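You operate a simulated robot arm through the tools that you are given. There is no shell and no other tool. Be economical: measure what you need, move in short steps, check, and stop when the job is done.

You run a simulated robot arm. Do the job below in one go: nothing can be reset, and whatever is moved stays where it is left.

JOB
Fill the red-ringed wheel's tyre to about the pressure on the card.
Fine: clip the chuck on its valve, open the line tap, fill, shut the tap, then put the chuck back on its rest; within 0.1 bar; leave the other tyres. Where these are worked on the way, their far stop is far enough and under half their travel is too little: line tap.
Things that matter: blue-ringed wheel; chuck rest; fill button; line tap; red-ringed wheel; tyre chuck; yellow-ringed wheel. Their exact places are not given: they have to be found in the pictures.

It is judged by the outcome, as a careful person would: the job done as asked, and still so three seconds after it is handed in. It fails if anything else is knocked over, pushed out of place, dropped, spilled or broken.

ROBOT AND FRAMES
A 6-joint arm with a two-finger parallel gripper on a trunk, on a base that drives. Base frame: it is fixed to the floor where the robot stands at the start and does not move with it; the origin is under the middle of the robot, x ahead of it, y to its left, z up. Readings come in mm, rad, newtons and seconds.
With the tool pointing down near the work surface it reaches from about 280 to 680 mm from the robot's upright axis, wherever it stands. Its first joint turns from -2.897 to 2.897 rad. Places, roughly: blue-ringed wheel [800, -100, 500]; chuck rest [500, 0, 400]; fill button [500, 700, 800]; line tap [400, 800, 800]; red-ringed wheel [600, 300, 500]; yellow-ringed wheel [900, -600, 500]. Payload 4.1 kg.
The TCP is the grasp point between the finger pads, 23 mm short of the fingertips. In the tool frame z runs along the fingers and y along their closing line. The gripper opens to 94 mm. The fingers are 38 mm wide and 10 mm thick; the gripper's body (54 by 96 mm) begins 39 mm behind the TCP.
Orientation is that of the tool frame in the base frame, as a unit quaternion [x, y, z, w]. With the fingers straight down and closing along the base's y, the tool's x points along the base's -x, its y along +y and its z along -z.

CONTROLS
- The arm moves only by the tool play_rows. Its argument "steps" is a list of rows, each a list of 7 numbers: the shift along the base's x, y, z in mm, then the turn, a rotation vector about the base's x, y, z in rad, then the finger opening in mm, from 0 to 94. In form: [[dx, dy, dz, wx, wy, wz, fingers], ...]. A call has 1 to 8 rows; each row is the pose to reach, as a shift and turn from the pose commanded when the call began. A row lasts 0.2 s, in which the tool goes at most 50 mm and 0.15 rad; a call with a longer step from one row to the next is refused whole, and so is a gripper value outside its range. A pose out of reach is approached as far as the arm can. The call stops where the force on the tool passes 70 N (or 10 N more than at its start, if that is more) or the arm is blocked; 0.2 s more then pass. The fingers move at their own pace (about 45 mm/s each) and stop on an object; they squeeze with about 24 N. The grip force told is the motor's: it shows also when the fingers shut on nothing. Time passes only in rows, and 0.2 s behind the last, so rows that repeat a pose let the fingers close. It gives the time, the measured TCP pose, the force on the tool (base axes), the opening and the grip force at its end, in the units of the frame above (readings bear some noise), with the torque about the TCP (base axes, N m) and any sound that the robot's microphone picked up, and new pictures: "pictures" is both (left out), scene, wrist or none.
- Cameras (640 x 400 px; columns grow to the right, rows downward): "scene" is now at [25.5, 172.9, 1316.6]; the picture's right is [0.11, -0.99, 0.00], its down [-0.65, -0.07, -0.76] and it looks along [0.75, 0.08, -0.66] (base axes); focal length 279 px, centre (320, 200). "wrist" rides on the gripper at [86, 16, -75] in the tool frame; the picture's right is [-0.18, 0.98, 0.00], its down [-0.58, -0.11, -0.81] and it looks along [-0.79, -0.15, 0.59] (tool axes); focal length 243 px, centre (320, 200).
- move_column(by): slides the trunk up (or, below 0, down) by that many mm; the arm and the scene camera ride with it, the base frame stays. It gives what a move gives, with no picture.
- roll_base(legs): drives the robot by 1 to 6 legs, each [ahead, turn to the left] in mm and rad, along the robot's own axes; the way and the turn of a leg run together, so that a leg with both is an arc; at most 1500 mm and 3.142 rad a leg. The arm and the cameras ride along, it lands a little off, and it stops where it bumps. It gives what a move gives, and a new picture of the scene camera.
- turn_head(pan, tilt): turns the head with the scene camera to pan (to the left, within 2.705 rad either way) and tilt (down, from -0.506 to 1.204), counted from straight ahead of the robot. It gives what a move gives, and a new picture of the scene camera.
- pixel_to_xyz(camera, pixels): there is no depth. For up to 12 entries [column, row, z] of the newest picture of that camera ("zoom" is the newest enlarged one), the place [x, y] in the base frame at which the ray of that pixel passes the height z, good to about 3 mm. No time passes.
- zoom(camera, box): a new picture of the part [left, top, right, bottom] of that camera's present view, enlarged. No time passes.
- finish_job(): hands the job in; it is judged then, once.

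Go step by step. Measure first, check grasps and placings, and put right what went wrong. The budget is 80 turns and 260 pictures, counting those below and the enlarged ones. Unless the task says otherwise, let go and move clear before handing in, and close with one line.

The tools are called after "Emit:" as a command line: name --pt "numbers of a row" for each row, then --argument value for the rest, lists and objects as JSON in quotes. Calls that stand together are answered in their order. play_rows: Moves the arm, as the interface text tells. Its arguments: {"type":"object","properties":{"steps":{"type":"array"},"pictures":{"type":"string","enum":["both","scene","wrist","none"]}},"required":["steps"]} The other tools are called the same way: move_column (by) slides the trunk up or down; roll_base (legs) drives the base; turn_head (pan, tilt) turns the head that bears the scene camera; pixel_to_xyz (camera, pixels) gives the place at which the rays of pixels pass given heights; zoom (camera, box) takes an enlarged picture of a part of a camera's view; finish_job () hands the job in.

At the start:

```text
clock: 0.0
position: [454.8, 17.4, 1073.4]
orientation: [0.0, 1.0, 0.0, 0.0]
force: [-0.6, -0.4, -0.2]
ft_torque: [0.04, -0.02, -0.04]
width: 93.9
grip_force: 0.1
trunk travel left (down, up): [-275.0, 315.0]
robot x, y, heading: [-3.8, 2.0, 0.006]
head pan, tilt: [0.11, 0.714]
```

scene: 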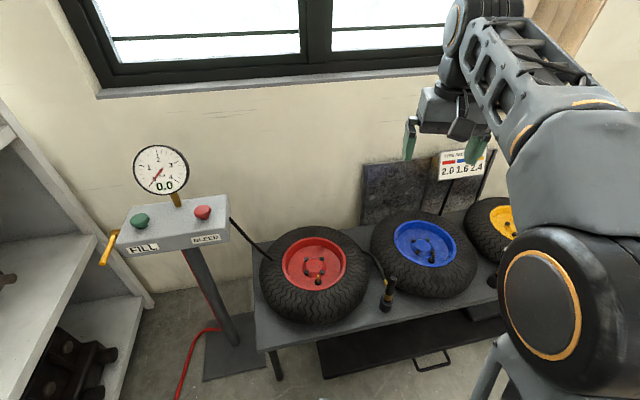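
wrist: 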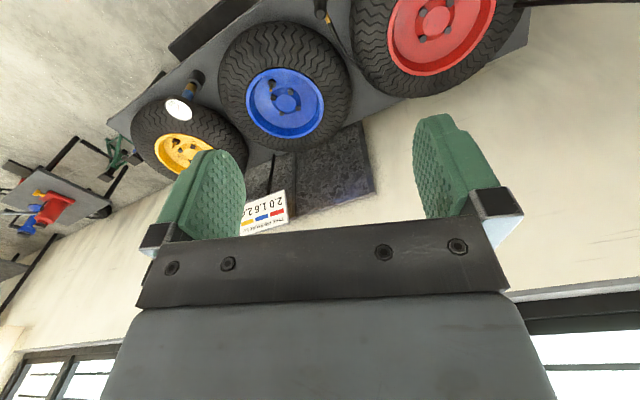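

The scene shows the red wheel at (314,265), the chuck near (388,293), the fill stand at (175,225) and the card at (462,165). I'll zoom in on each.

Emit:
zoom --camera "scene" --box '[430, 140, 500, 184]'

Emit:
zoom --camera "scene" --box '[250, 215, 410, 315]'

Emit:
zoom --camera "scene" --box '[80, 140, 240, 280]'

```text
9.09 times, centred on (465, 162) of scene
```

zoom: 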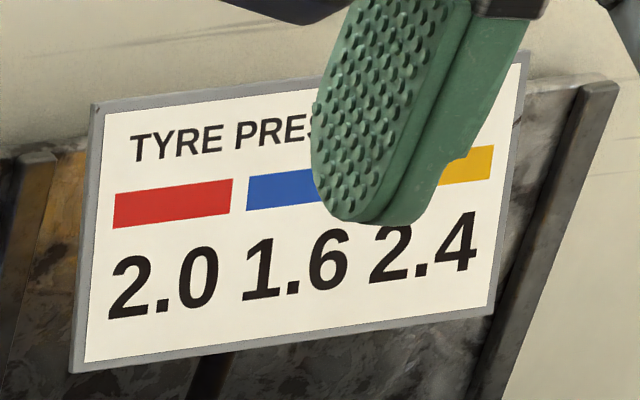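

```text
4.00 times, centred on (330, 265) of scene
```

zoom: 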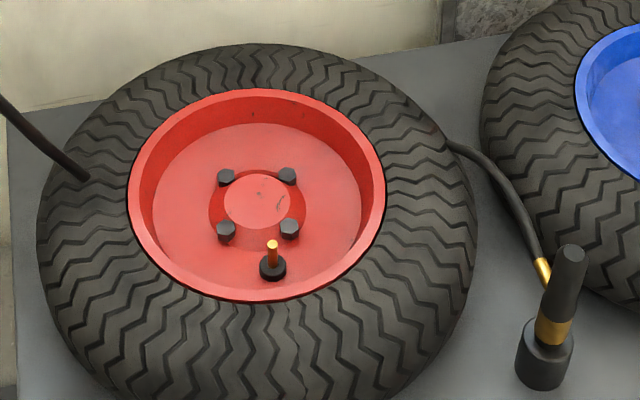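

```text
2.86 times, centred on (160, 210) of scene
```

zoom: 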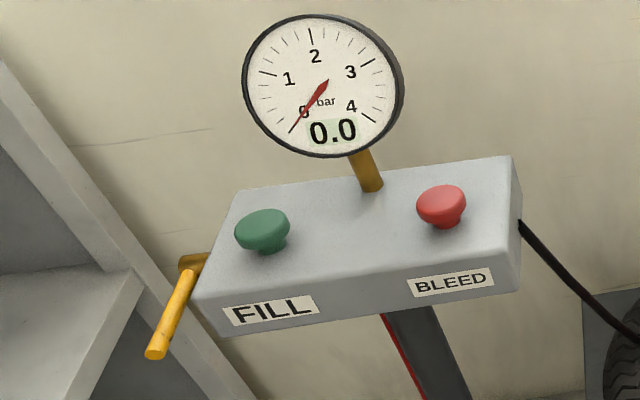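

The card gives red = 2.0 bar. The chuck stands upright in a cup on the table, and the valve sticks up in the wheel dish. Next I'll measure places at several heights.

Emit:
pixel_to_xyz --camera "scene" --pixels '[[386, 310, 462], [386, 304, 462], [392.5, 278, 560], [392.5, 278, 600], [388, 297, 520], [318, 276, 520], [318, 276, 560], [318, 282, 500], [141, 220, 800], [141, 220, 850], [120, 229, 800], [102, 264, 800]]'

Emit:
zoom --camera "scene" --box '[290, 260, 350, 297]'

Emit:
zoom --camera "scene" --box '[360, 260, 424, 320]'

Emit:
turn_head --pan 0.11 --tilt 1.0

```text
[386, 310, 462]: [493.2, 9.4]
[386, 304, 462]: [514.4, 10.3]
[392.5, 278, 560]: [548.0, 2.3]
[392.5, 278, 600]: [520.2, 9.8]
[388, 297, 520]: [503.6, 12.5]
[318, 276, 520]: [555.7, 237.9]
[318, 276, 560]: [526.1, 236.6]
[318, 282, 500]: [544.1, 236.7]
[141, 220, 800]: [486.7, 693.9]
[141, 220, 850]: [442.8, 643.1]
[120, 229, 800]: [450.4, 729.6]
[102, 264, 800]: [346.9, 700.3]
```

```text
10.67 times, centred on (320, 278) of scene
```

zoom: 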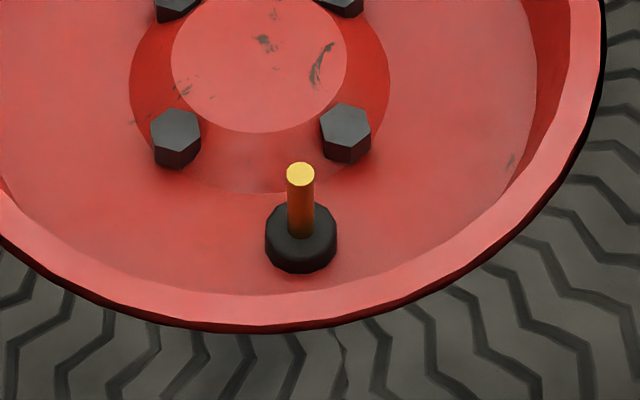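

```text
6.67 times, centred on (392, 290) of scene
```

zoom: 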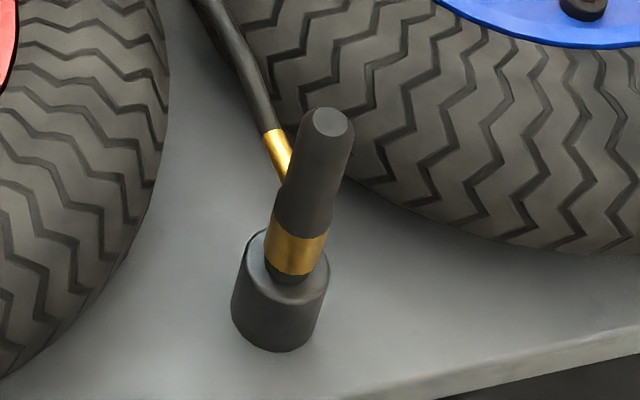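

```text
clock: 0.8
position: [455.3, 18.4, 1073.0]
orientation: [0.0, 1.0, 0.0, 0.0]
force: [-0.3, -0.3, -0.5]
ft_torque: [0.01, 0.0, -0.03]
width: 93.9
grip_force: 0.1
trunk travel left (down, up): [-275.0, 315.0]
robot x, y, heading: [-1.1, 2.2, -0.0]
head pan, tilt: [0.11, 1.0]
```

scene: 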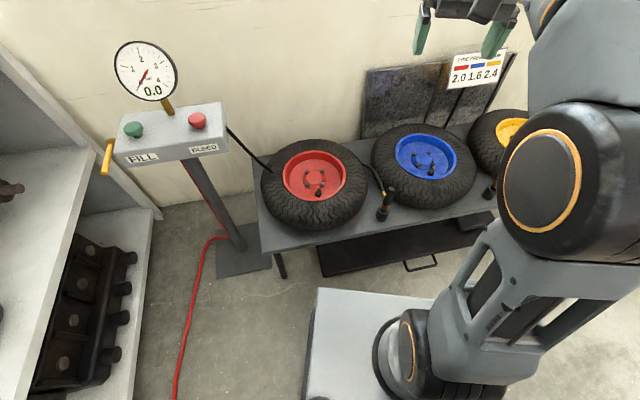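

The chuck is upright at about (500,10). I'll lower the tool in front of the table to see the chuck and valve from the wrist camera.

Emit:
play_rows --pt "-10 0 -45 0 0 0 94" --pt "-20 0 -90 0 0 0 94" --pt "-30 0 -135 0 0 0 94" --pt "-40 0 -180 0 0 0 94" --pt "-50 0 -225 0 0 0 94" --pt "-55 0 -270 0 0 0 94" --pt "-60 0 -315 0 0 0 94"

```text
clock: 2.4
position: [390.5, 21.9, 757.4]
orientation: [0.0, 1.0, 0.0, 0.001]
force: [-0.1, -1.2, -0.2]
ft_torque: [-0.02, -0.02, 0.02]
width: 94.3
grip_force: 0.0
trunk travel left (down, up): [-275.0, 315.0]
robot x, y, heading: [-3.3, -0.2, -0.006]
head pan, tilt: [0.11, 1.0]
```

scene: 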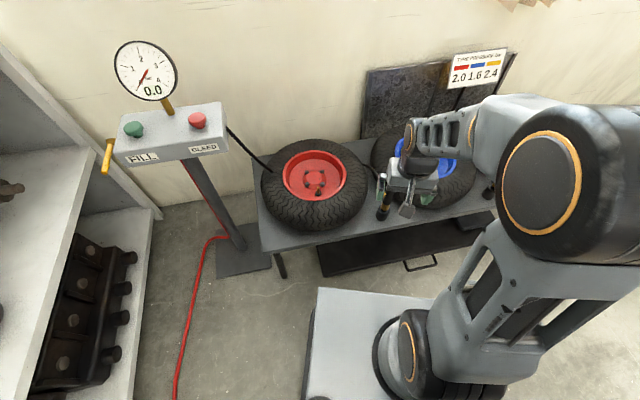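
wrist: 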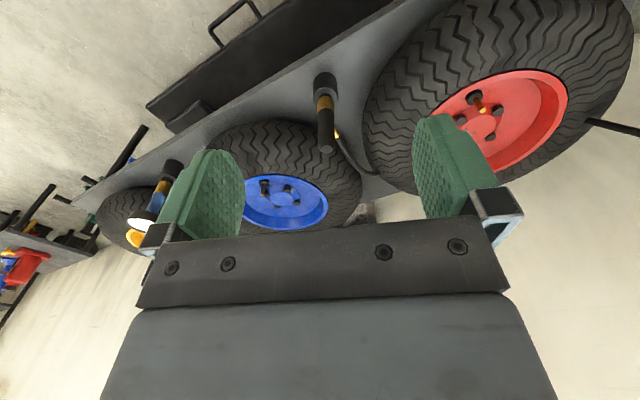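

The wrist view shows the chuck at (325,115), upside down, and the red valve near (480,105). I'll enlarge both to triangulate.

Emit:
zoom --camera "wrist" --box '[280, 60, 376, 180]'

Emit:
pixel_to_xyz --camera "zoom" --pixels '[[320, 80, 462], [320, 80, 490], [320, 200, 560]]'

Emit:
zoom --camera "wrist" --box '[440, 70, 536, 130]'

Emit:
zoom --camera "scene" --box '[280, 160, 420, 240]'

```text
3.33 times, centred on (328, 120) of wrist
```

zoom: 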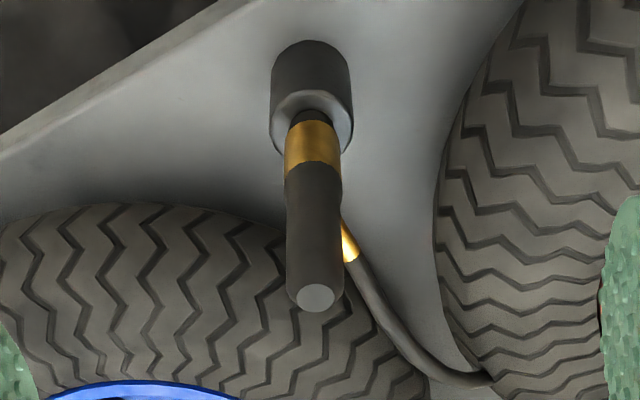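

```text
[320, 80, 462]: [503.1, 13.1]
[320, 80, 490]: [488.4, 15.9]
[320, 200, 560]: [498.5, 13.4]
```

```text
6.67 times, centred on (488, 100) of wrist
```

zoom: 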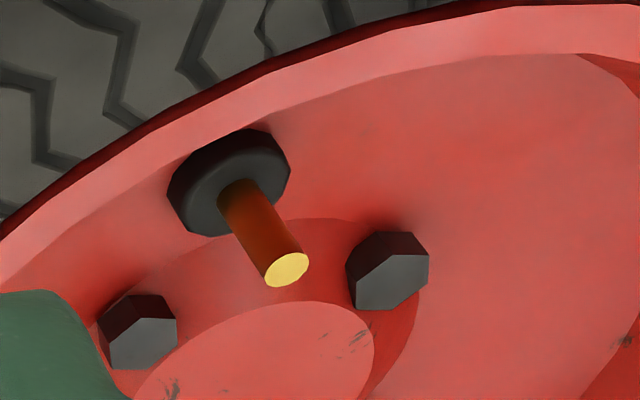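

```text
4.57 times, centred on (350, 200) of scene
```

zoom: 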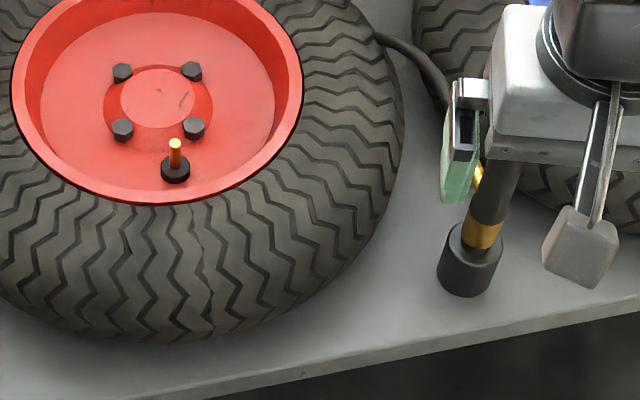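

Emit:
pixel_to_xyz --camera "wrist" --pixels '[[482.9, 110.5, 500], [482.9, 110.5, 540], [482.9, 110.5, 580], [327.1, 149.1, 580], [327.1, 149.1, 610], [327.1, 149.1, 640], [325.6, 94.5, 500], [325.6, 94.5, 515], [325.6, 77, 462]]'

Emit:
pixel_to_xyz --camera "zoom" --pixels '[[175, 143, 500], [175, 143, 540], [175, 143, 580], [176, 172, 480], [176, 172, 500], [470, 280, 462], [481, 243, 500], [481, 243, 520], [490, 205, 560], [176, 172, 460]]'

```text
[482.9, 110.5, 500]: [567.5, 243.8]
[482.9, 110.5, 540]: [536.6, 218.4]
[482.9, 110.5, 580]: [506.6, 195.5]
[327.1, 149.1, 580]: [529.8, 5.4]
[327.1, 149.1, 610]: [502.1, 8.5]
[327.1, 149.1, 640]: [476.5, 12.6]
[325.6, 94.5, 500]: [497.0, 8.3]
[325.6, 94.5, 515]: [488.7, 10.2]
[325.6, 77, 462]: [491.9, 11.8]
```

```text
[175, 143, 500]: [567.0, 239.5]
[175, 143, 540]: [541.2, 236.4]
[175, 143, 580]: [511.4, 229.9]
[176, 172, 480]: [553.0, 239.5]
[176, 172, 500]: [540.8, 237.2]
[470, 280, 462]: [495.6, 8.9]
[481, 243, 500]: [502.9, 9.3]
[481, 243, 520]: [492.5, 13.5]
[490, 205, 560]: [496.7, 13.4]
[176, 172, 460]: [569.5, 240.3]
```

Emit:
zoom --camera "wrist" --box '[310, 100, 358, 180]'

Emit:
pixel_to_xyz --camera "wrist" --pixels '[[332, 129, 560], [335.5, 135, 560], [341, 146, 560], [346, 155, 560], [341, 146, 530], [370, 172, 530], [370, 172, 500]]'

```text
5.00 times, centred on (334, 140) of wrist
```

zoom: 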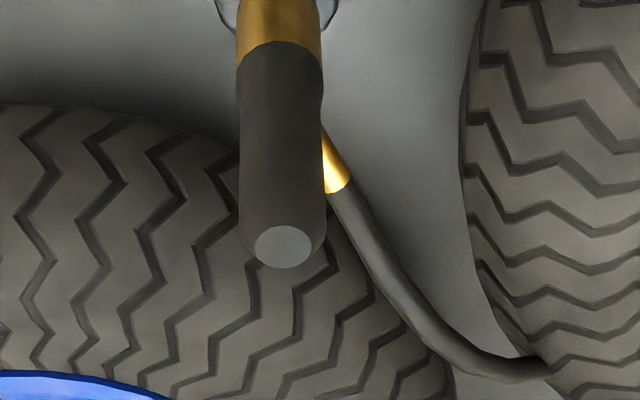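

```text
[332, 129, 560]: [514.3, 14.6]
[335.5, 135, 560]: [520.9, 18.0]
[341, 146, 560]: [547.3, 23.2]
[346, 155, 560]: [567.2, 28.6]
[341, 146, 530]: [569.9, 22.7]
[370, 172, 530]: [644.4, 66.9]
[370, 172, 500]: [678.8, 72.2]
```

Chuck axis is about (496,10) with its top near z=617, and the hose leaves toward +x, so closing along y is fine. I'll move above it and check alignment.

Emit:
play_rows --pt "35 -3 -20 0 0 0 94" --pt "70 -6 -40 0 0 0 94" --pt "102 -8 -68 0 0 0 94" --pt "102 -8 -68 0 0 0 94"

```text
clock: 3.4
position: [494.1, 11.6, 688.3]
orientation: [0.001, 1.0, 0.0, 0.0]
force: [-0.3, 0.9, -0.4]
ft_torque: [0.0, -0.01, 0.01]
width: 94.1
grip_force: 0.1
trunk travel left (down, up): [-275.0, 315.0]
robot x, y, heading: [-3.7, -2.0, 0.002]
head pan, tilt: [0.11, 1.0]
```

scene: 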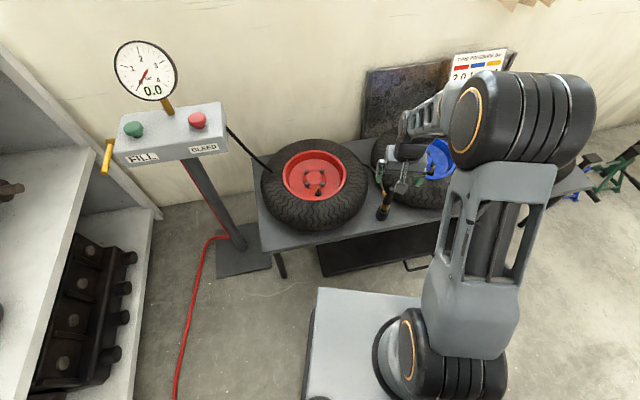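
wrist: 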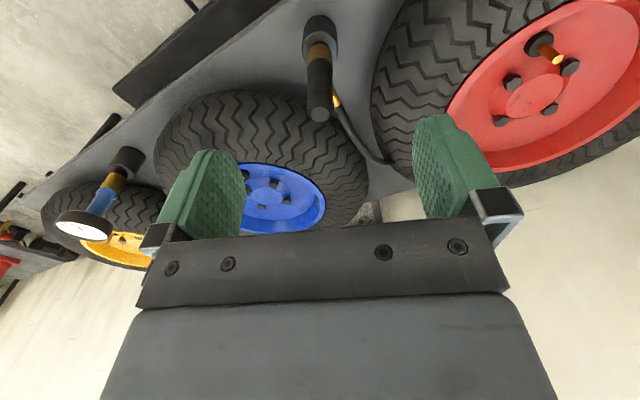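

Emit:
pixel_to_xyz --camera "wrist" --pixels '[[319, 114, 600], [319, 114, 610], [319, 114, 620], [319, 28, 500], [557, 61, 500], [557, 61, 510], [557, 61, 520]]'

Emit:
zoom --camera "scene" --box '[350, 130, 446, 230]'

```text
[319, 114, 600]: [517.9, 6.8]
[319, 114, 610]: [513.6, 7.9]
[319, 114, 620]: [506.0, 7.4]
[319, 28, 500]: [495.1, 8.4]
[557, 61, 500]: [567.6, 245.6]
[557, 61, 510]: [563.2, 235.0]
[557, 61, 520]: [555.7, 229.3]
```

```text
4.00 times, centred on (398, 180) of scene
```

zoom: 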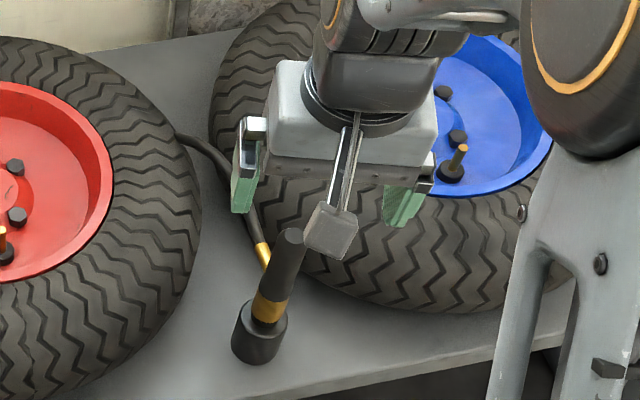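

Emit:
pixel_to_xyz --camera "zoom" --pixels '[[291, 236, 600], [291, 236, 620], [291, 236, 640], [270, 305, 540], [275, 290, 550], [252, 358, 462]]'

```text
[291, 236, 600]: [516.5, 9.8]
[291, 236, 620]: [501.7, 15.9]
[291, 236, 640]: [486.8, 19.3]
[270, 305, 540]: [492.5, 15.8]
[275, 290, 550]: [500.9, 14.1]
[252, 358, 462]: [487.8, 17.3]
```

The chuck axis is about (499,11), its top about z=622. I'll descend to z≈597 and close.

Emit:
play_rows --pt "2 1 -40 0 0 0 94" --pt "2 1 -75 0 0 0 94" --pt "2 1 -94 0 0 0 94" --pt "2 1 -94 0 0 0 94"

```text
clock: 4.4
position: [499.4, 10.8, 594.1]
orientation: [0.0, 1.0, 0.0, 0.001]
force: [-0.1, -0.2, -0.1]
ft_torque: [0.03, -0.02, 0.0]
width: 94.0
grip_force: 0.0
trunk travel left (down, up): [-275.0, 315.0]
robot x, y, heading: [-0.7, 3.4, -0.0]
head pan, tilt: [0.11, 1.0]
```

scene: 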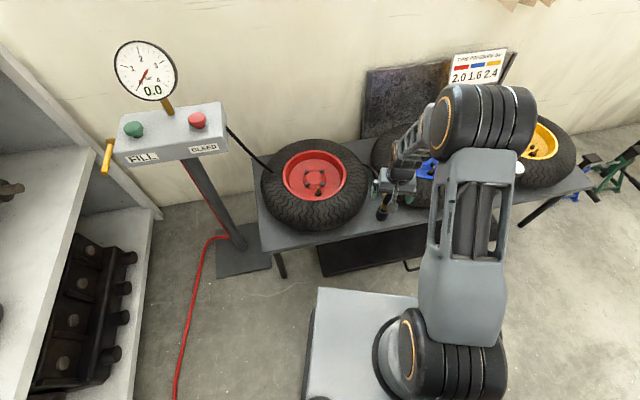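
wrist: 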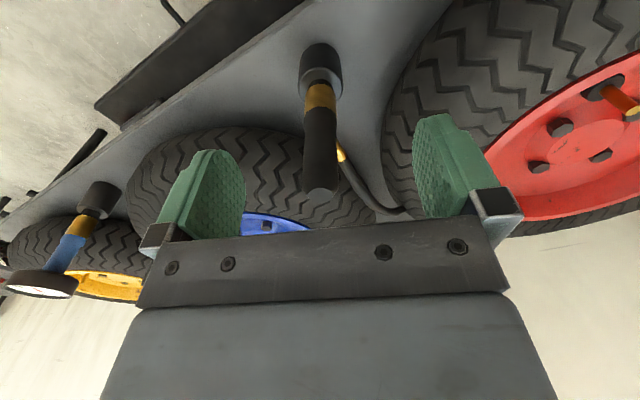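

Emit:
pixel_to_xyz --camera "wrist" --pixels '[[320, 188, 590], [320, 188, 600], [320, 188, 610], [320, 188, 620], [318, 110, 540], [318, 60, 500]]'

Emit:
zoom --camera "wrist" --box '[240, 30, 400, 230]'

Emit:
zoom --camera "scene" --box '[350, 160, 430, 230]'

```text
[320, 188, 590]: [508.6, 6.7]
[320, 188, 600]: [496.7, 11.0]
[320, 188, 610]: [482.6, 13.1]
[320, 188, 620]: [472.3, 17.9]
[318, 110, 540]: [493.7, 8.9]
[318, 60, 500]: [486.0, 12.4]
```

```text
2.00 times, centred on (320, 130) of wrist
```

zoom: 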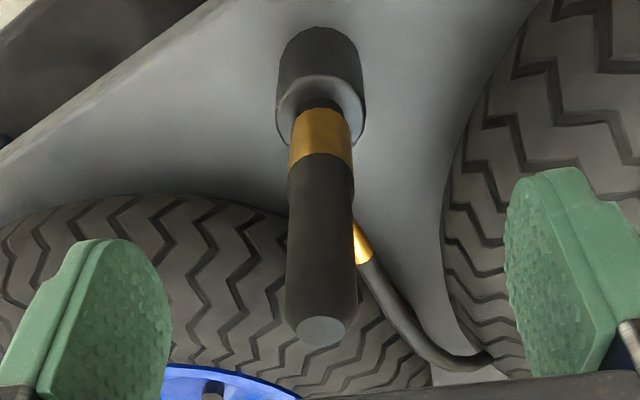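

```text
5.71 times, centred on (390, 195) of scene
```

zoom: 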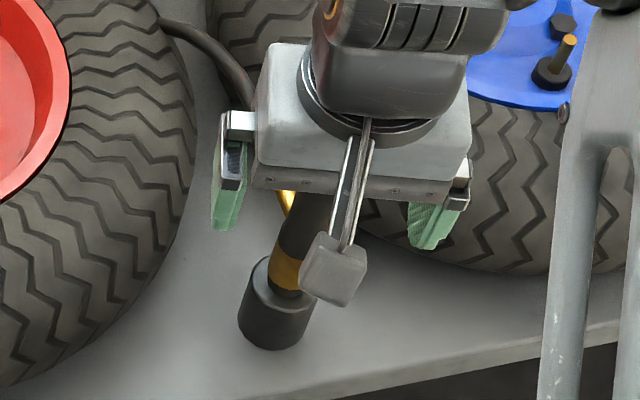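

The close view conflicts slightly on the chuck's x and top height. I'll rise 30 mm and yaw 0.6 rad for a side parallax check.

Emit:
play_rows --pt "0 0 30 0 0 0.0 94" --pt "0 0 30 0 0 0.15 94" --pt "0 0 30 0 0 0.3 94" --pt "0 0 30 0 0 0.45 94" --pt "0 0 30 0 0 0.6 94" --pt "0 0 30 0 0 0.75 94" --pt "0 0 30 0 0 0.75 94" --pictures "wrist"

```text
clock: 6.0
position: [499.5, 12.0, 626.6]
orientation: [-0.367, 0.93, 0.0, 0.0]
force: [0.3, -0.3, -0.4]
ft_torque: [-0.01, -0.03, 0.0]
width: 93.8
grip_force: 0.0
trunk travel left (down, up): [-275.0, 315.0]
robot x, y, heading: [0.5, 1.6, 0.005]
head pan, tilt: [0.11, 1.0]
```

wrist: 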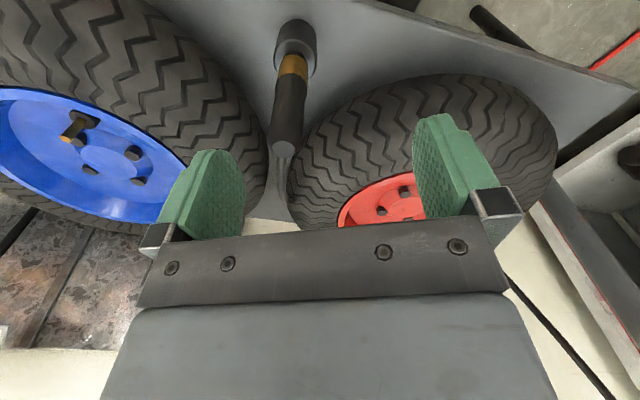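

Emit:
pixel_to_xyz --camera "wrist" --pixels '[[284, 149, 580], [284, 149, 590], [284, 149, 600], [284, 149, 610], [284, 149, 620], [291, 65, 545], [295, 42, 505], [295, 27, 462]]'

Emit:
zoom --camera "wrist" --box '[230, 10, 350, 190]'

```text
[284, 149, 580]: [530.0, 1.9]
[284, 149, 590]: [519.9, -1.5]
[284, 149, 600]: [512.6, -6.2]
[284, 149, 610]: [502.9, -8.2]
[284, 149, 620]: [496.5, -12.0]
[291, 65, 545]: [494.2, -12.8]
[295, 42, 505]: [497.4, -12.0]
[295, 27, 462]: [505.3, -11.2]
```

```text
2.22 times, centred on (290, 100) of wrist
```

zoom: 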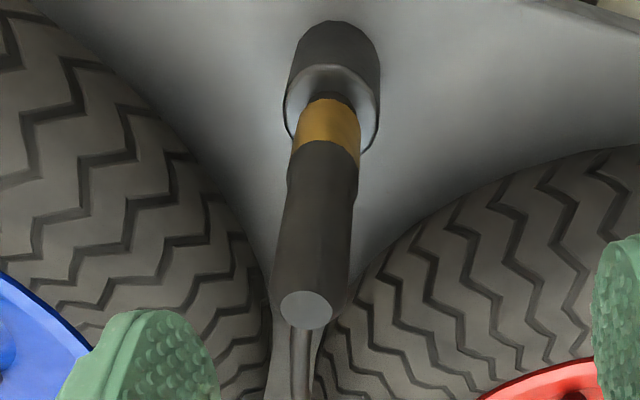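

Emit:
pixel_to_xyz --camera "wrist" --pixels '[[284, 149, 570], [284, 149, 575], [284, 149, 585], [295, 42, 460], [295, 42, 470], [295, 27, 420], [295, 27, 430], [291, 65, 500], [291, 65, 510], [291, 65, 520]]'

Emit:
pixel_to_xyz --camera "scene" --pixels '[[391, 189, 570], [391, 189, 580], [391, 189, 590]]'

```text
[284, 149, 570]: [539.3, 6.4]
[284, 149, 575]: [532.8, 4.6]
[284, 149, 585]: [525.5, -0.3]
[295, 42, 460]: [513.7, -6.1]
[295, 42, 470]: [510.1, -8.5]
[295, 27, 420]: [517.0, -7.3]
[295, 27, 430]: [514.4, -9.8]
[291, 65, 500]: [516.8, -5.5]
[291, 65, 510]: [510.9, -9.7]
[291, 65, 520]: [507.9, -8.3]
```

```text
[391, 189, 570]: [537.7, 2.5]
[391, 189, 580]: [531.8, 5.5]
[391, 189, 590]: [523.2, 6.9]
```

Scene and wrist rays meet near (530,4,580), so the chuck is further ahead and lower than first thought. I'll confirm with a full sideways view, raised clear.

Emit:
play_rows --pt "0 0 45 0 0 0.0 94" --pt "0 0 60 0 0 0.15 94" --pt "0 0 60 0 0 0.3 94" --pt "0 0 60 0 0 0.45 94" --pt "0 0 60 0 0 0.6 94" --pt "0 0 60 0 0 0.75 94" --pt "0 0 60 0 0 0.82 94" --pt "0 0 60 0 0 0.82 94"

```text
clock: 7.8
position: [499.1, 11.4, 685.1]
orientation: [0.707, -0.707, 0.0, -0.001]
force: [-0.4, 0.2, 0.3]
ft_torque: [-0.01, -0.02, -0.04]
width: 94.4
grip_force: 0.1
trunk travel left (down, up): [-275.0, 315.0]
robot x, y, heading: [0.2, 0.1, 0.002]
head pan, tilt: [0.11, 1.0]
```

scene: 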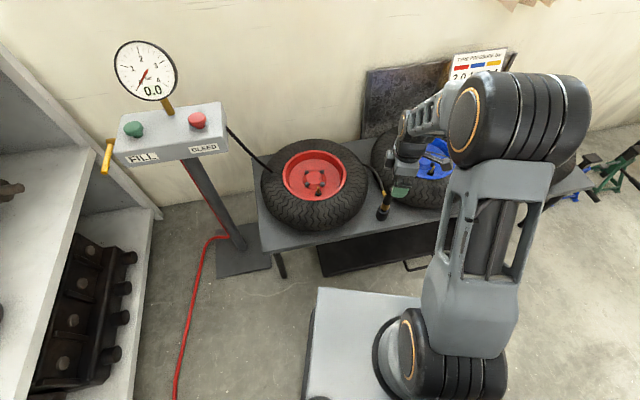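
wrist: 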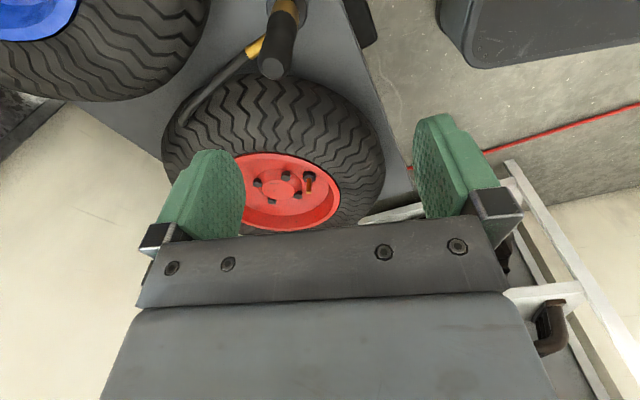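

Emit:
pixel_to_xyz --camera "wrist" --pixels '[[270, 68, 560], [270, 68, 580], [270, 68, 600], [270, 68, 620], [309, 186, 470], [309, 186, 490], [309, 186, 510], [309, 186, 530]]'

Emit:
pixel_to_xyz --camera "scene" --pixels '[[390.5, 188, 560], [390.5, 188, 580], [390.5, 188, 600], [318.5, 187, 470], [318.5, 187, 490], [318.5, 187, 510], [318.5, 187, 530]]'

Emit:
zoom --camera "scene" --box '[300, 155, 420, 230]'

Emit:
zoom --camera "wrist" --box '[220, 0, 350, 220]'

```text
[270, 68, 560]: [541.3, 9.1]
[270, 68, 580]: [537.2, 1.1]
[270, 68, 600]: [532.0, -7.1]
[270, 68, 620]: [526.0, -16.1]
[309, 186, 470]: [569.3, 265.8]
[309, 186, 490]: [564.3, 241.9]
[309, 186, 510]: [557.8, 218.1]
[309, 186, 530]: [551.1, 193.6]
```

```text
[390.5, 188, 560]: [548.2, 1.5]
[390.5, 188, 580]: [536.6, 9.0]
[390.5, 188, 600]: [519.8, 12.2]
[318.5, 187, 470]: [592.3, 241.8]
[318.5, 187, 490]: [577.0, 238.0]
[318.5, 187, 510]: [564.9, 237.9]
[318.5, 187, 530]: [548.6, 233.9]
```

```text
5.33 times, centred on (360, 192) of scene
```

zoom: 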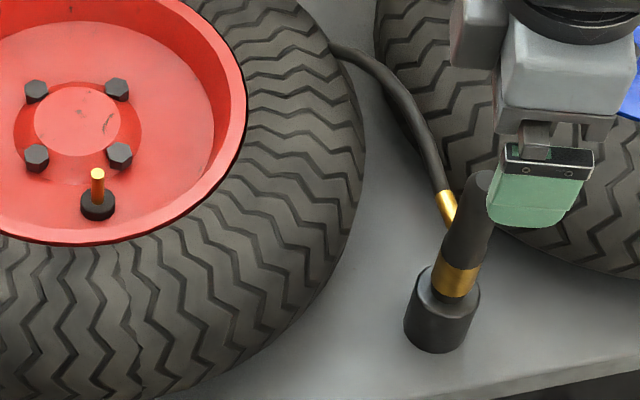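

```text
1.82 times, centred on (285, 110) of wrist
```

zoom: 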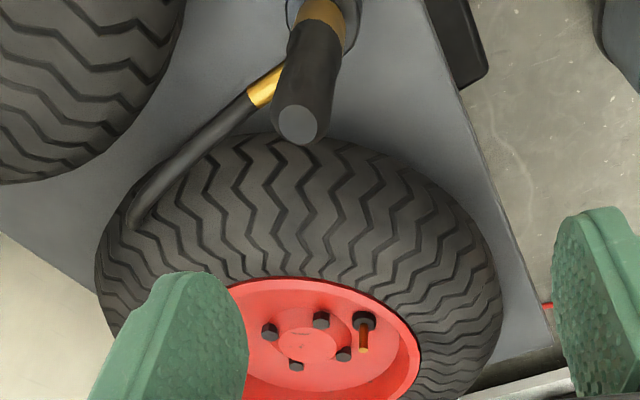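

Emit:
pixel_to_xyz --camera "wrist" --pixels '[[269.5, 67, 575], [308.6, 193, 470], [308.6, 193, 480], [308.6, 193, 490], [308.6, 193, 500], [308.6, 177, 470], [308.6, 177, 450]]'

Emit:
pixel_to_xyz --camera "scene" --pixels '[[386, 216, 400], [386, 216, 420], [386, 216, 440], [386, 206, 440], [386, 206, 460], [386, 206, 480]]'

Emit:
pixel_to_xyz --camera "zoom" --pixels '[[320, 12, 500], [320, 12, 480]]'

```text
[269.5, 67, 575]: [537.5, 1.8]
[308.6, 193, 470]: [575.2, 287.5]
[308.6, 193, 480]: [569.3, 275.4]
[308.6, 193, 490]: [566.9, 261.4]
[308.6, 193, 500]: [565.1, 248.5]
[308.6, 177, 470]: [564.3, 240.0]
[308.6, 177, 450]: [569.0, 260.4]
```

```text
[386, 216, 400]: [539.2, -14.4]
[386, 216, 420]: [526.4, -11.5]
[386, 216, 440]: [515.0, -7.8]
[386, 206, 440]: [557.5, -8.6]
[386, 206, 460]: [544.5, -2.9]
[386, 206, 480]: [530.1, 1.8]
```

```text
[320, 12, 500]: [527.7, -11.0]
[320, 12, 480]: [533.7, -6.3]
```

The rays now agree: chuck axis (537,4), top z≈577, vertical, and valve tip about (564,238,508). I'll rotate back and move over it.

Emit:
play_rows --pt "5 -1 0 0 0 -0.15 80" --pt "10 -2 0 0 0 -0.3 70" --pt "15 -3 0 0 0 -0.45 70" --pt "20 -4 0 0 0 -0.6 70" --pt "25 -5 0 0 0 -0.75 70" --pt "30 -6 0 0 0 -0.9 70" --pt "35 -6 0 0 0 -1.05 70" --pt "38 -6 0 0 0 -1.2 70" --pictures "none"

Emit:
play_rows --pt "0 0 -20 0 0 -0.15 70" --pt "0 0 -40 0 0 -0.3 70" --pt "0 0 -60 0 0 -0.37 70" --pt "0 0 -60 0 0 -0.37 70"

```text
clock: 9.6
position: [537.4, 4.8, 686.0]
orientation: [-0.183, 0.983, 0.0, 0.0]
force: [-0.6, -0.1, 0.4]
ft_torque: [0.05, 0.01, 0.04]
width: 69.8
grip_force: 0.1
trunk travel left (down, up): [-275.0, 315.0]
robot x, y, heading: [-1.1, -0.1, -0.001]
head pan, tilt: [0.11, 1.0]
```

```text
clock: 10.6
position: [539.5, 5.3, 624.5]
orientation: [0.0, 1.0, -0.001, 0.001]
force: [-0.8, 0.7, 0.4]
ft_torque: [0.04, 0.01, -0.01]
width: 70.2
grip_force: 0.0
trunk travel left (down, up): [-275.0, 315.0]
robot x, y, heading: [-0.9, -1.9, -0.002]
head pan, tilt: [0.11, 1.0]
```

scene: 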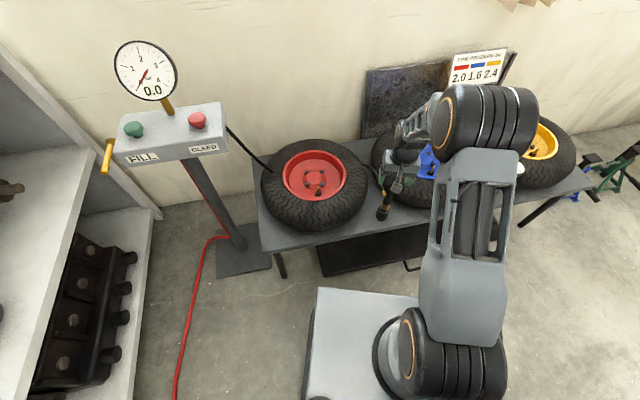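
wrist: 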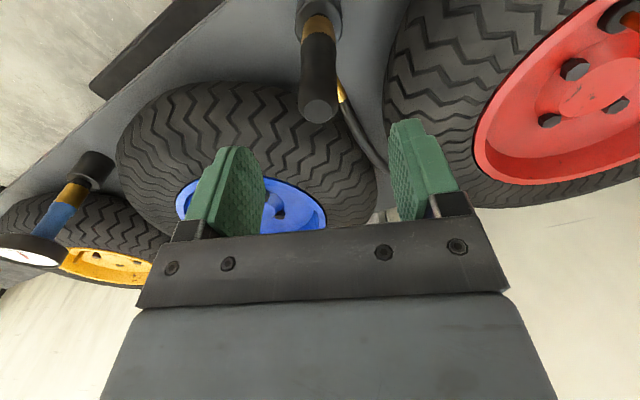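

The chuck top at (318,108) implies z≈570 directly below the TCP. I'll descend to about z=550.

Emit:
play_rows --pt "0 0 -35 0 0 0 70" --pt "0 0 -60 0 0 0 70" --pt "0 0 -74 0 0 0 70" --pt "0 0 -74 0 0 0 70"

```text
clock: 11.6
position: [538.0, 7.5, 551.8]
orientation: [0.0, 1.0, 0.0, 0.0]
force: [-0.1, 0.3, -0.6]
ft_torque: [0.01, -0.01, -0.02]
width: 70.0
grip_force: 0.2
trunk travel left (down, up): [-275.0, 315.0]
robot x, y, heading: [1.9, 0.6, -0.002]
head pan, tilt: [0.11, 1.0]
```

scene: 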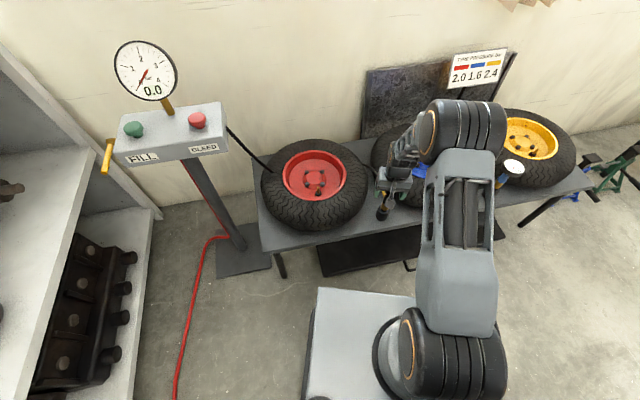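
wrist: 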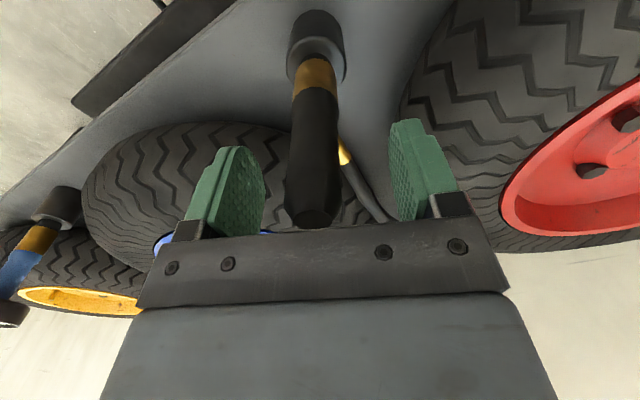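

The chuck sits between the pads with its top about 20 mm above the TCP. Closing.

Emit:
play_rows --pt "0 0 0 0 0 0 50" --pt "0 0 0 0 0 0 30" --pt "0 0 0 0 0 0 10" --pt "0 0 0 0 0 0 10" --pt "0 0 0 0 0 0 10" --pt "0 0 0 0 0 0 10" --pictures "wrist"

```text
clock: 13.0
position: [538.7, 7.3, 551.0]
orientation: [0.0, 1.0, 0.0, 0.0]
force: [0.1, -1.4, 1.1]
ft_torque: [-0.05, 0.03, 0.03]
width: 25.5
grip_force: 24.4
trunk travel left (down, up): [-275.0, 315.0]
robot x, y, heading: [-1.5, 3.7, 0.001]
head pan, tilt: [0.11, 1.0]
```

wrist: 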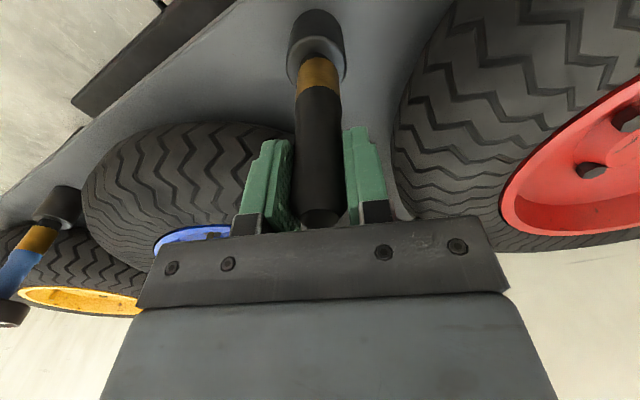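

Gripped: 25.5 mm wide at 24 N. I'll lift straight up and check.

Emit:
play_rows --pt "0 0 15 0 0 0 10" --pt "0 0 30 0 0 0 10" --pt "0 0 60 0 0 0 10" --pt "0 0 90 0 0 0 10" --pt "0 0 120 0 0 0 10" --pt "0 0 120 0 0 0 10"

```text
clock: 14.4
position: [538.4, 6.6, 672.1]
orientation: [-0.001, 1.0, 0.0, 0.0]
force: [0.1, -0.6, -0.6]
ft_torque: [0.03, -0.04, -0.01]
width: 25.6
grip_force: 24.1
trunk travel left (down, up): [-275.0, 315.0]
robot x, y, heading: [-0.8, -0.4, 0.003]
head pan, tilt: [0.11, 1.0]
```

scene: 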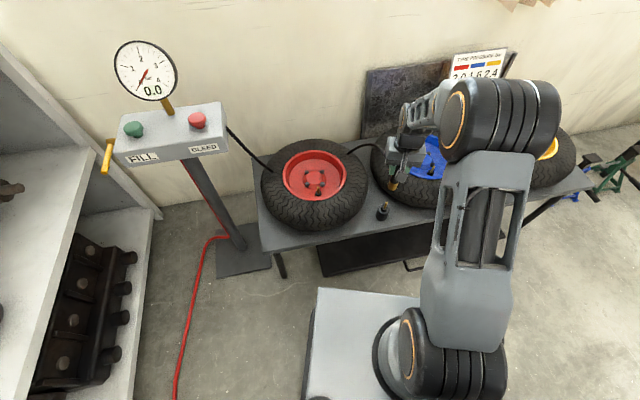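
wrist: 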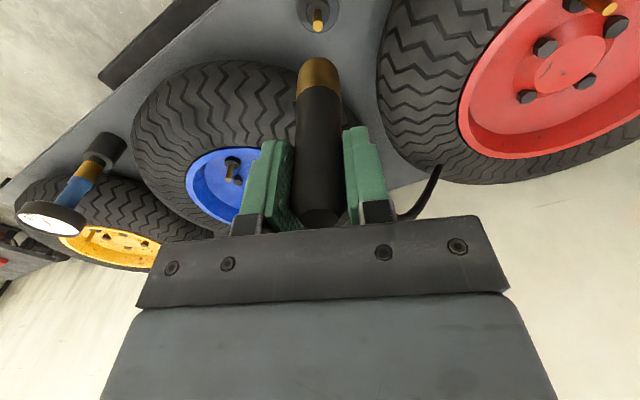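

The chuck is lifted with the hose in tow, and the rest shows a brass peg at (317,18). I'll enlarge the wrist view to compare peg and nose.

Emit:
zoom --camera "wrist" --box '[280, 0, 376, 100]'

Emit:
zoom --camera "scene" --box '[350, 140, 440, 225]'

Emit:
pixel_to_xyz --camera "wrist" --pixels '[[317, 25, 460], [317, 25, 480], [317, 25, 500], [610, 9, 500], [610, 9, 510], [610, 9, 520]]'

```text
4.00 times, centred on (328, 50) of wrist
```

zoom: 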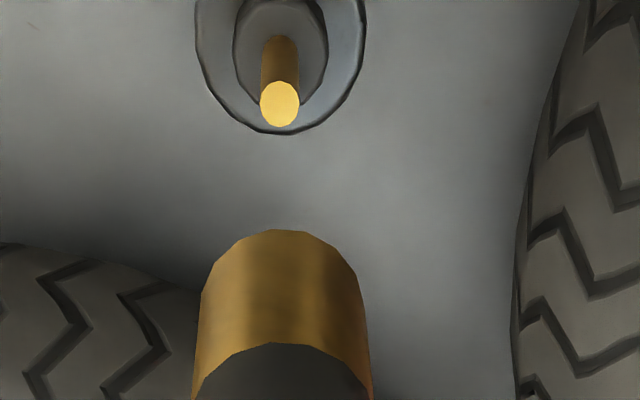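

```text
4.71 times, centred on (395, 182) of scene
```

zoom: 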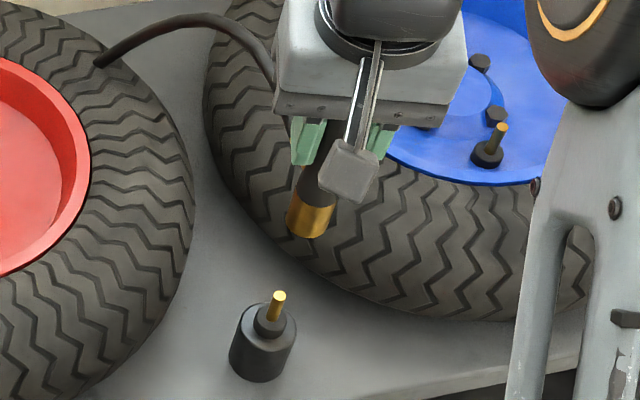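

```text
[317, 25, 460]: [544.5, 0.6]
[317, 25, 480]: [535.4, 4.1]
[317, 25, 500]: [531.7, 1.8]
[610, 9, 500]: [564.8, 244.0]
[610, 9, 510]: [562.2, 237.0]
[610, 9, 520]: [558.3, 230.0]
```

Emit:
pixel_to_xyz --camera "zoom" --pixels '[[279, 297, 460], [279, 297, 480], [279, 297, 500], [268, 325, 440], [268, 325, 460], [310, 232, 560], [310, 232, 580], [310, 232, 600]]'

Emit:
zoom --camera "scene" --box '[300, 170, 340, 200]'

```text
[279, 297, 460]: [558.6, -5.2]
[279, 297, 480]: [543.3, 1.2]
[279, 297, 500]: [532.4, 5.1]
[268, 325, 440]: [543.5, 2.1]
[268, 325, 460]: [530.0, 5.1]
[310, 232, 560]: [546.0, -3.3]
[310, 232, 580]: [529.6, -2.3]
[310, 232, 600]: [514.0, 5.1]
```

```text
13.33 times, centred on (320, 185) of scene
```

zoom: 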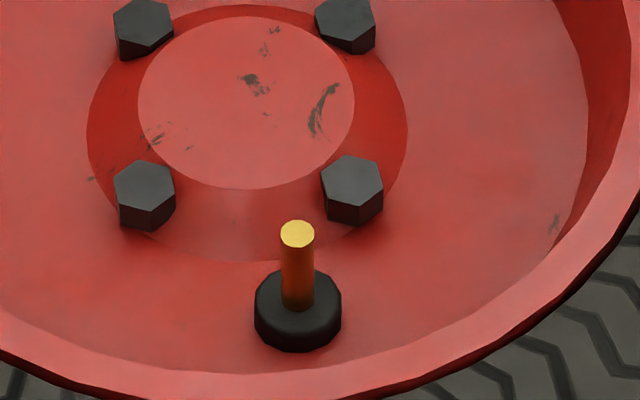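

Nose is about 88 mm below the TCP; the valve tip is at about (563.5,238.5,508). I'll carry the chuck across at the present height, and look there.

Emit:
play_rows --pt "5 40 0 0 0 0 10" --pt "9 80 0 0 0 0 10" --pt "14 120 0 0 0 0 10" --pt "18 160 0 0 0 0 10" --pt "23 200 0 0 0 0 10" --pt "27 234 0 0 0 0 10" --pt "27 234 0 0 0 0 10" --pt "27 234 0 0 0 0 10"

```text
clock: 16.2
position: [565.7, 240.9, 672.6]
orientation: [-0.001, 1.0, 0.0, 0.0]
force: [-0.8, 0.0, -1.3]
ft_torque: [0.0, 0.01, -0.03]
width: 25.4
grip_force: 23.9
trunk travel left (down, up): [-275.0, 315.0]
robot x, y, heading: [-1.4, -1.3, 0.0]
head pan, tilt: [0.11, 1.0]
```

scene: 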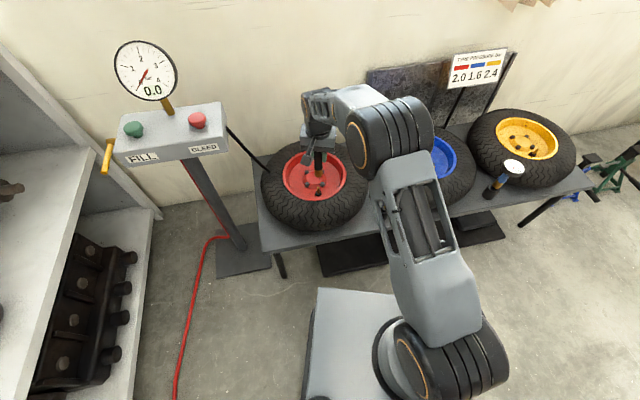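
wrist: 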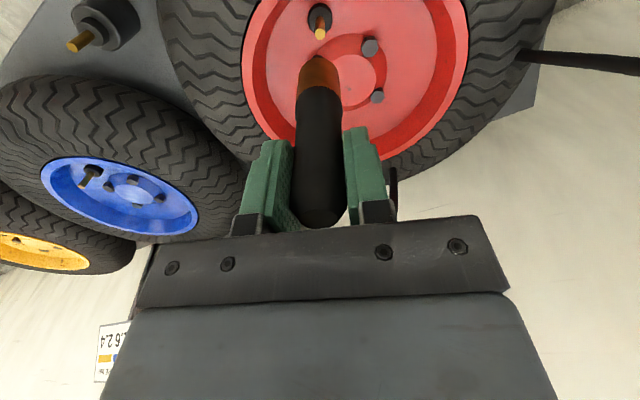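

Emit:
zoom --camera "wrist" --box '[280, 0, 360, 80]'

Emit:
zoom --camera "scene" --box '[280, 130, 360, 210]'

```text
5.00 times, centred on (320, 40) of wrist
```

zoom: 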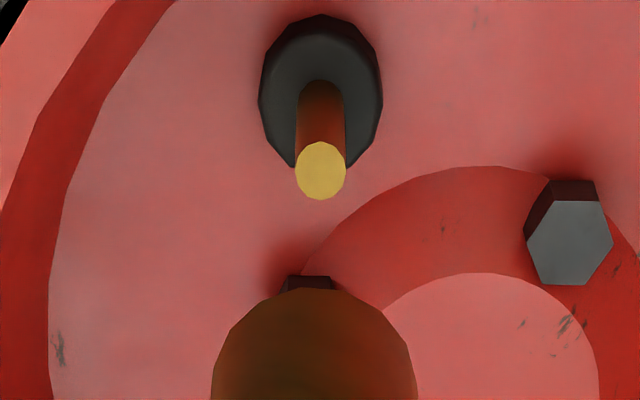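

```text
5.00 times, centred on (320, 170) of scene
```

zoom: 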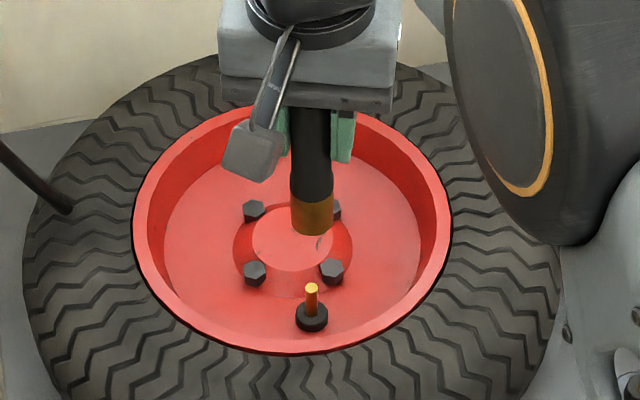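

Valve tip at (320,34) sits about 1.5 mm to +y of the nose line. I'll correct and lower to just above it.

Emit:
play_rows --pt "0 1.5 -30 0 0 0 10" --pt "0 1.5 -50 0 0 0 10" --pt "0 1.5 -66 0 0 0 10" --pt "0 1.5 -66 0 0 0 10" --pt "0 1.5 -66 0 0 0 10"

Emit:
zoom --camera "scene" --box '[290, 150, 350, 210]'

Emit:
zoom --camera "wrist" --box '[270, 0, 370, 100]'

```text
clock: 17.4
position: [565.0, 242.0, 606.7]
orientation: [0.001, 1.0, 0.0, -0.001]
force: [0.1, -0.3, -1.4]
ft_torque: [-0.02, -0.03, -0.01]
width: 25.3
grip_force: 24.4
trunk travel left (down, up): [-275.0, 315.0]
robot x, y, heading: [0.5, -0.5, -0.0]
head pan, tilt: [0.11, 1.0]
```

scene: 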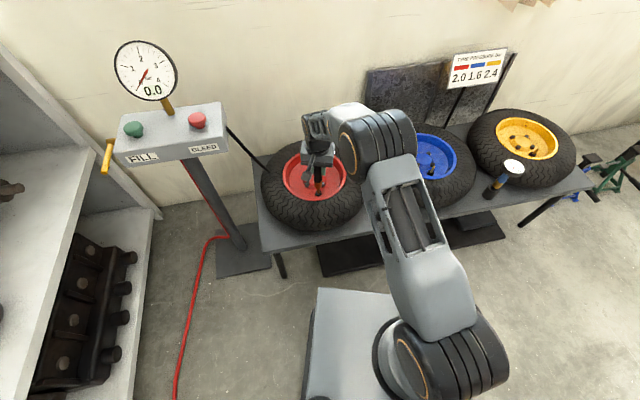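
wrist: 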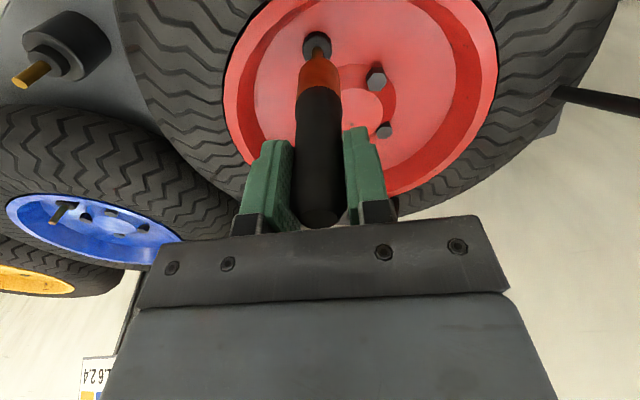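

```text
6.67 times, centred on (320, 180) of scene
```

zoom: 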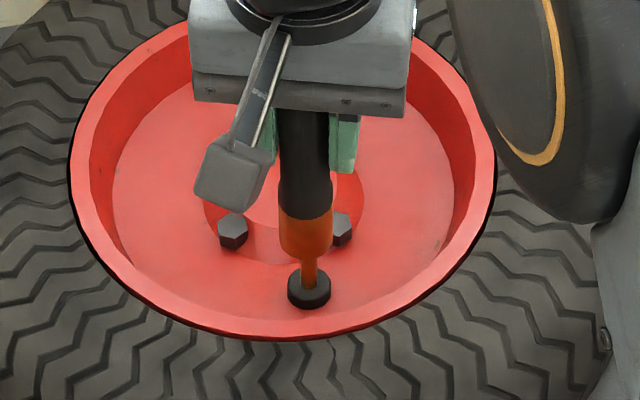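

```text
4.00 times, centred on (320, 50) of wrist
```

zoom: 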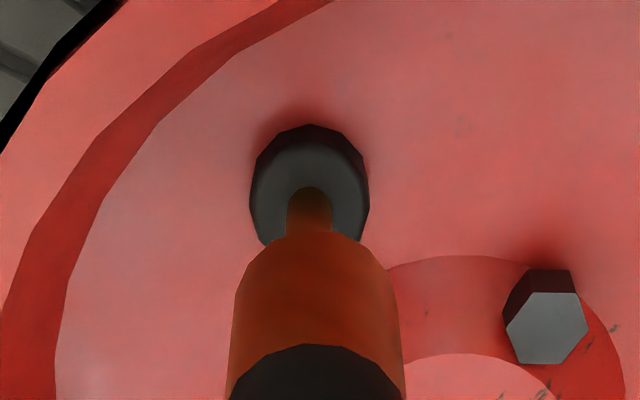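

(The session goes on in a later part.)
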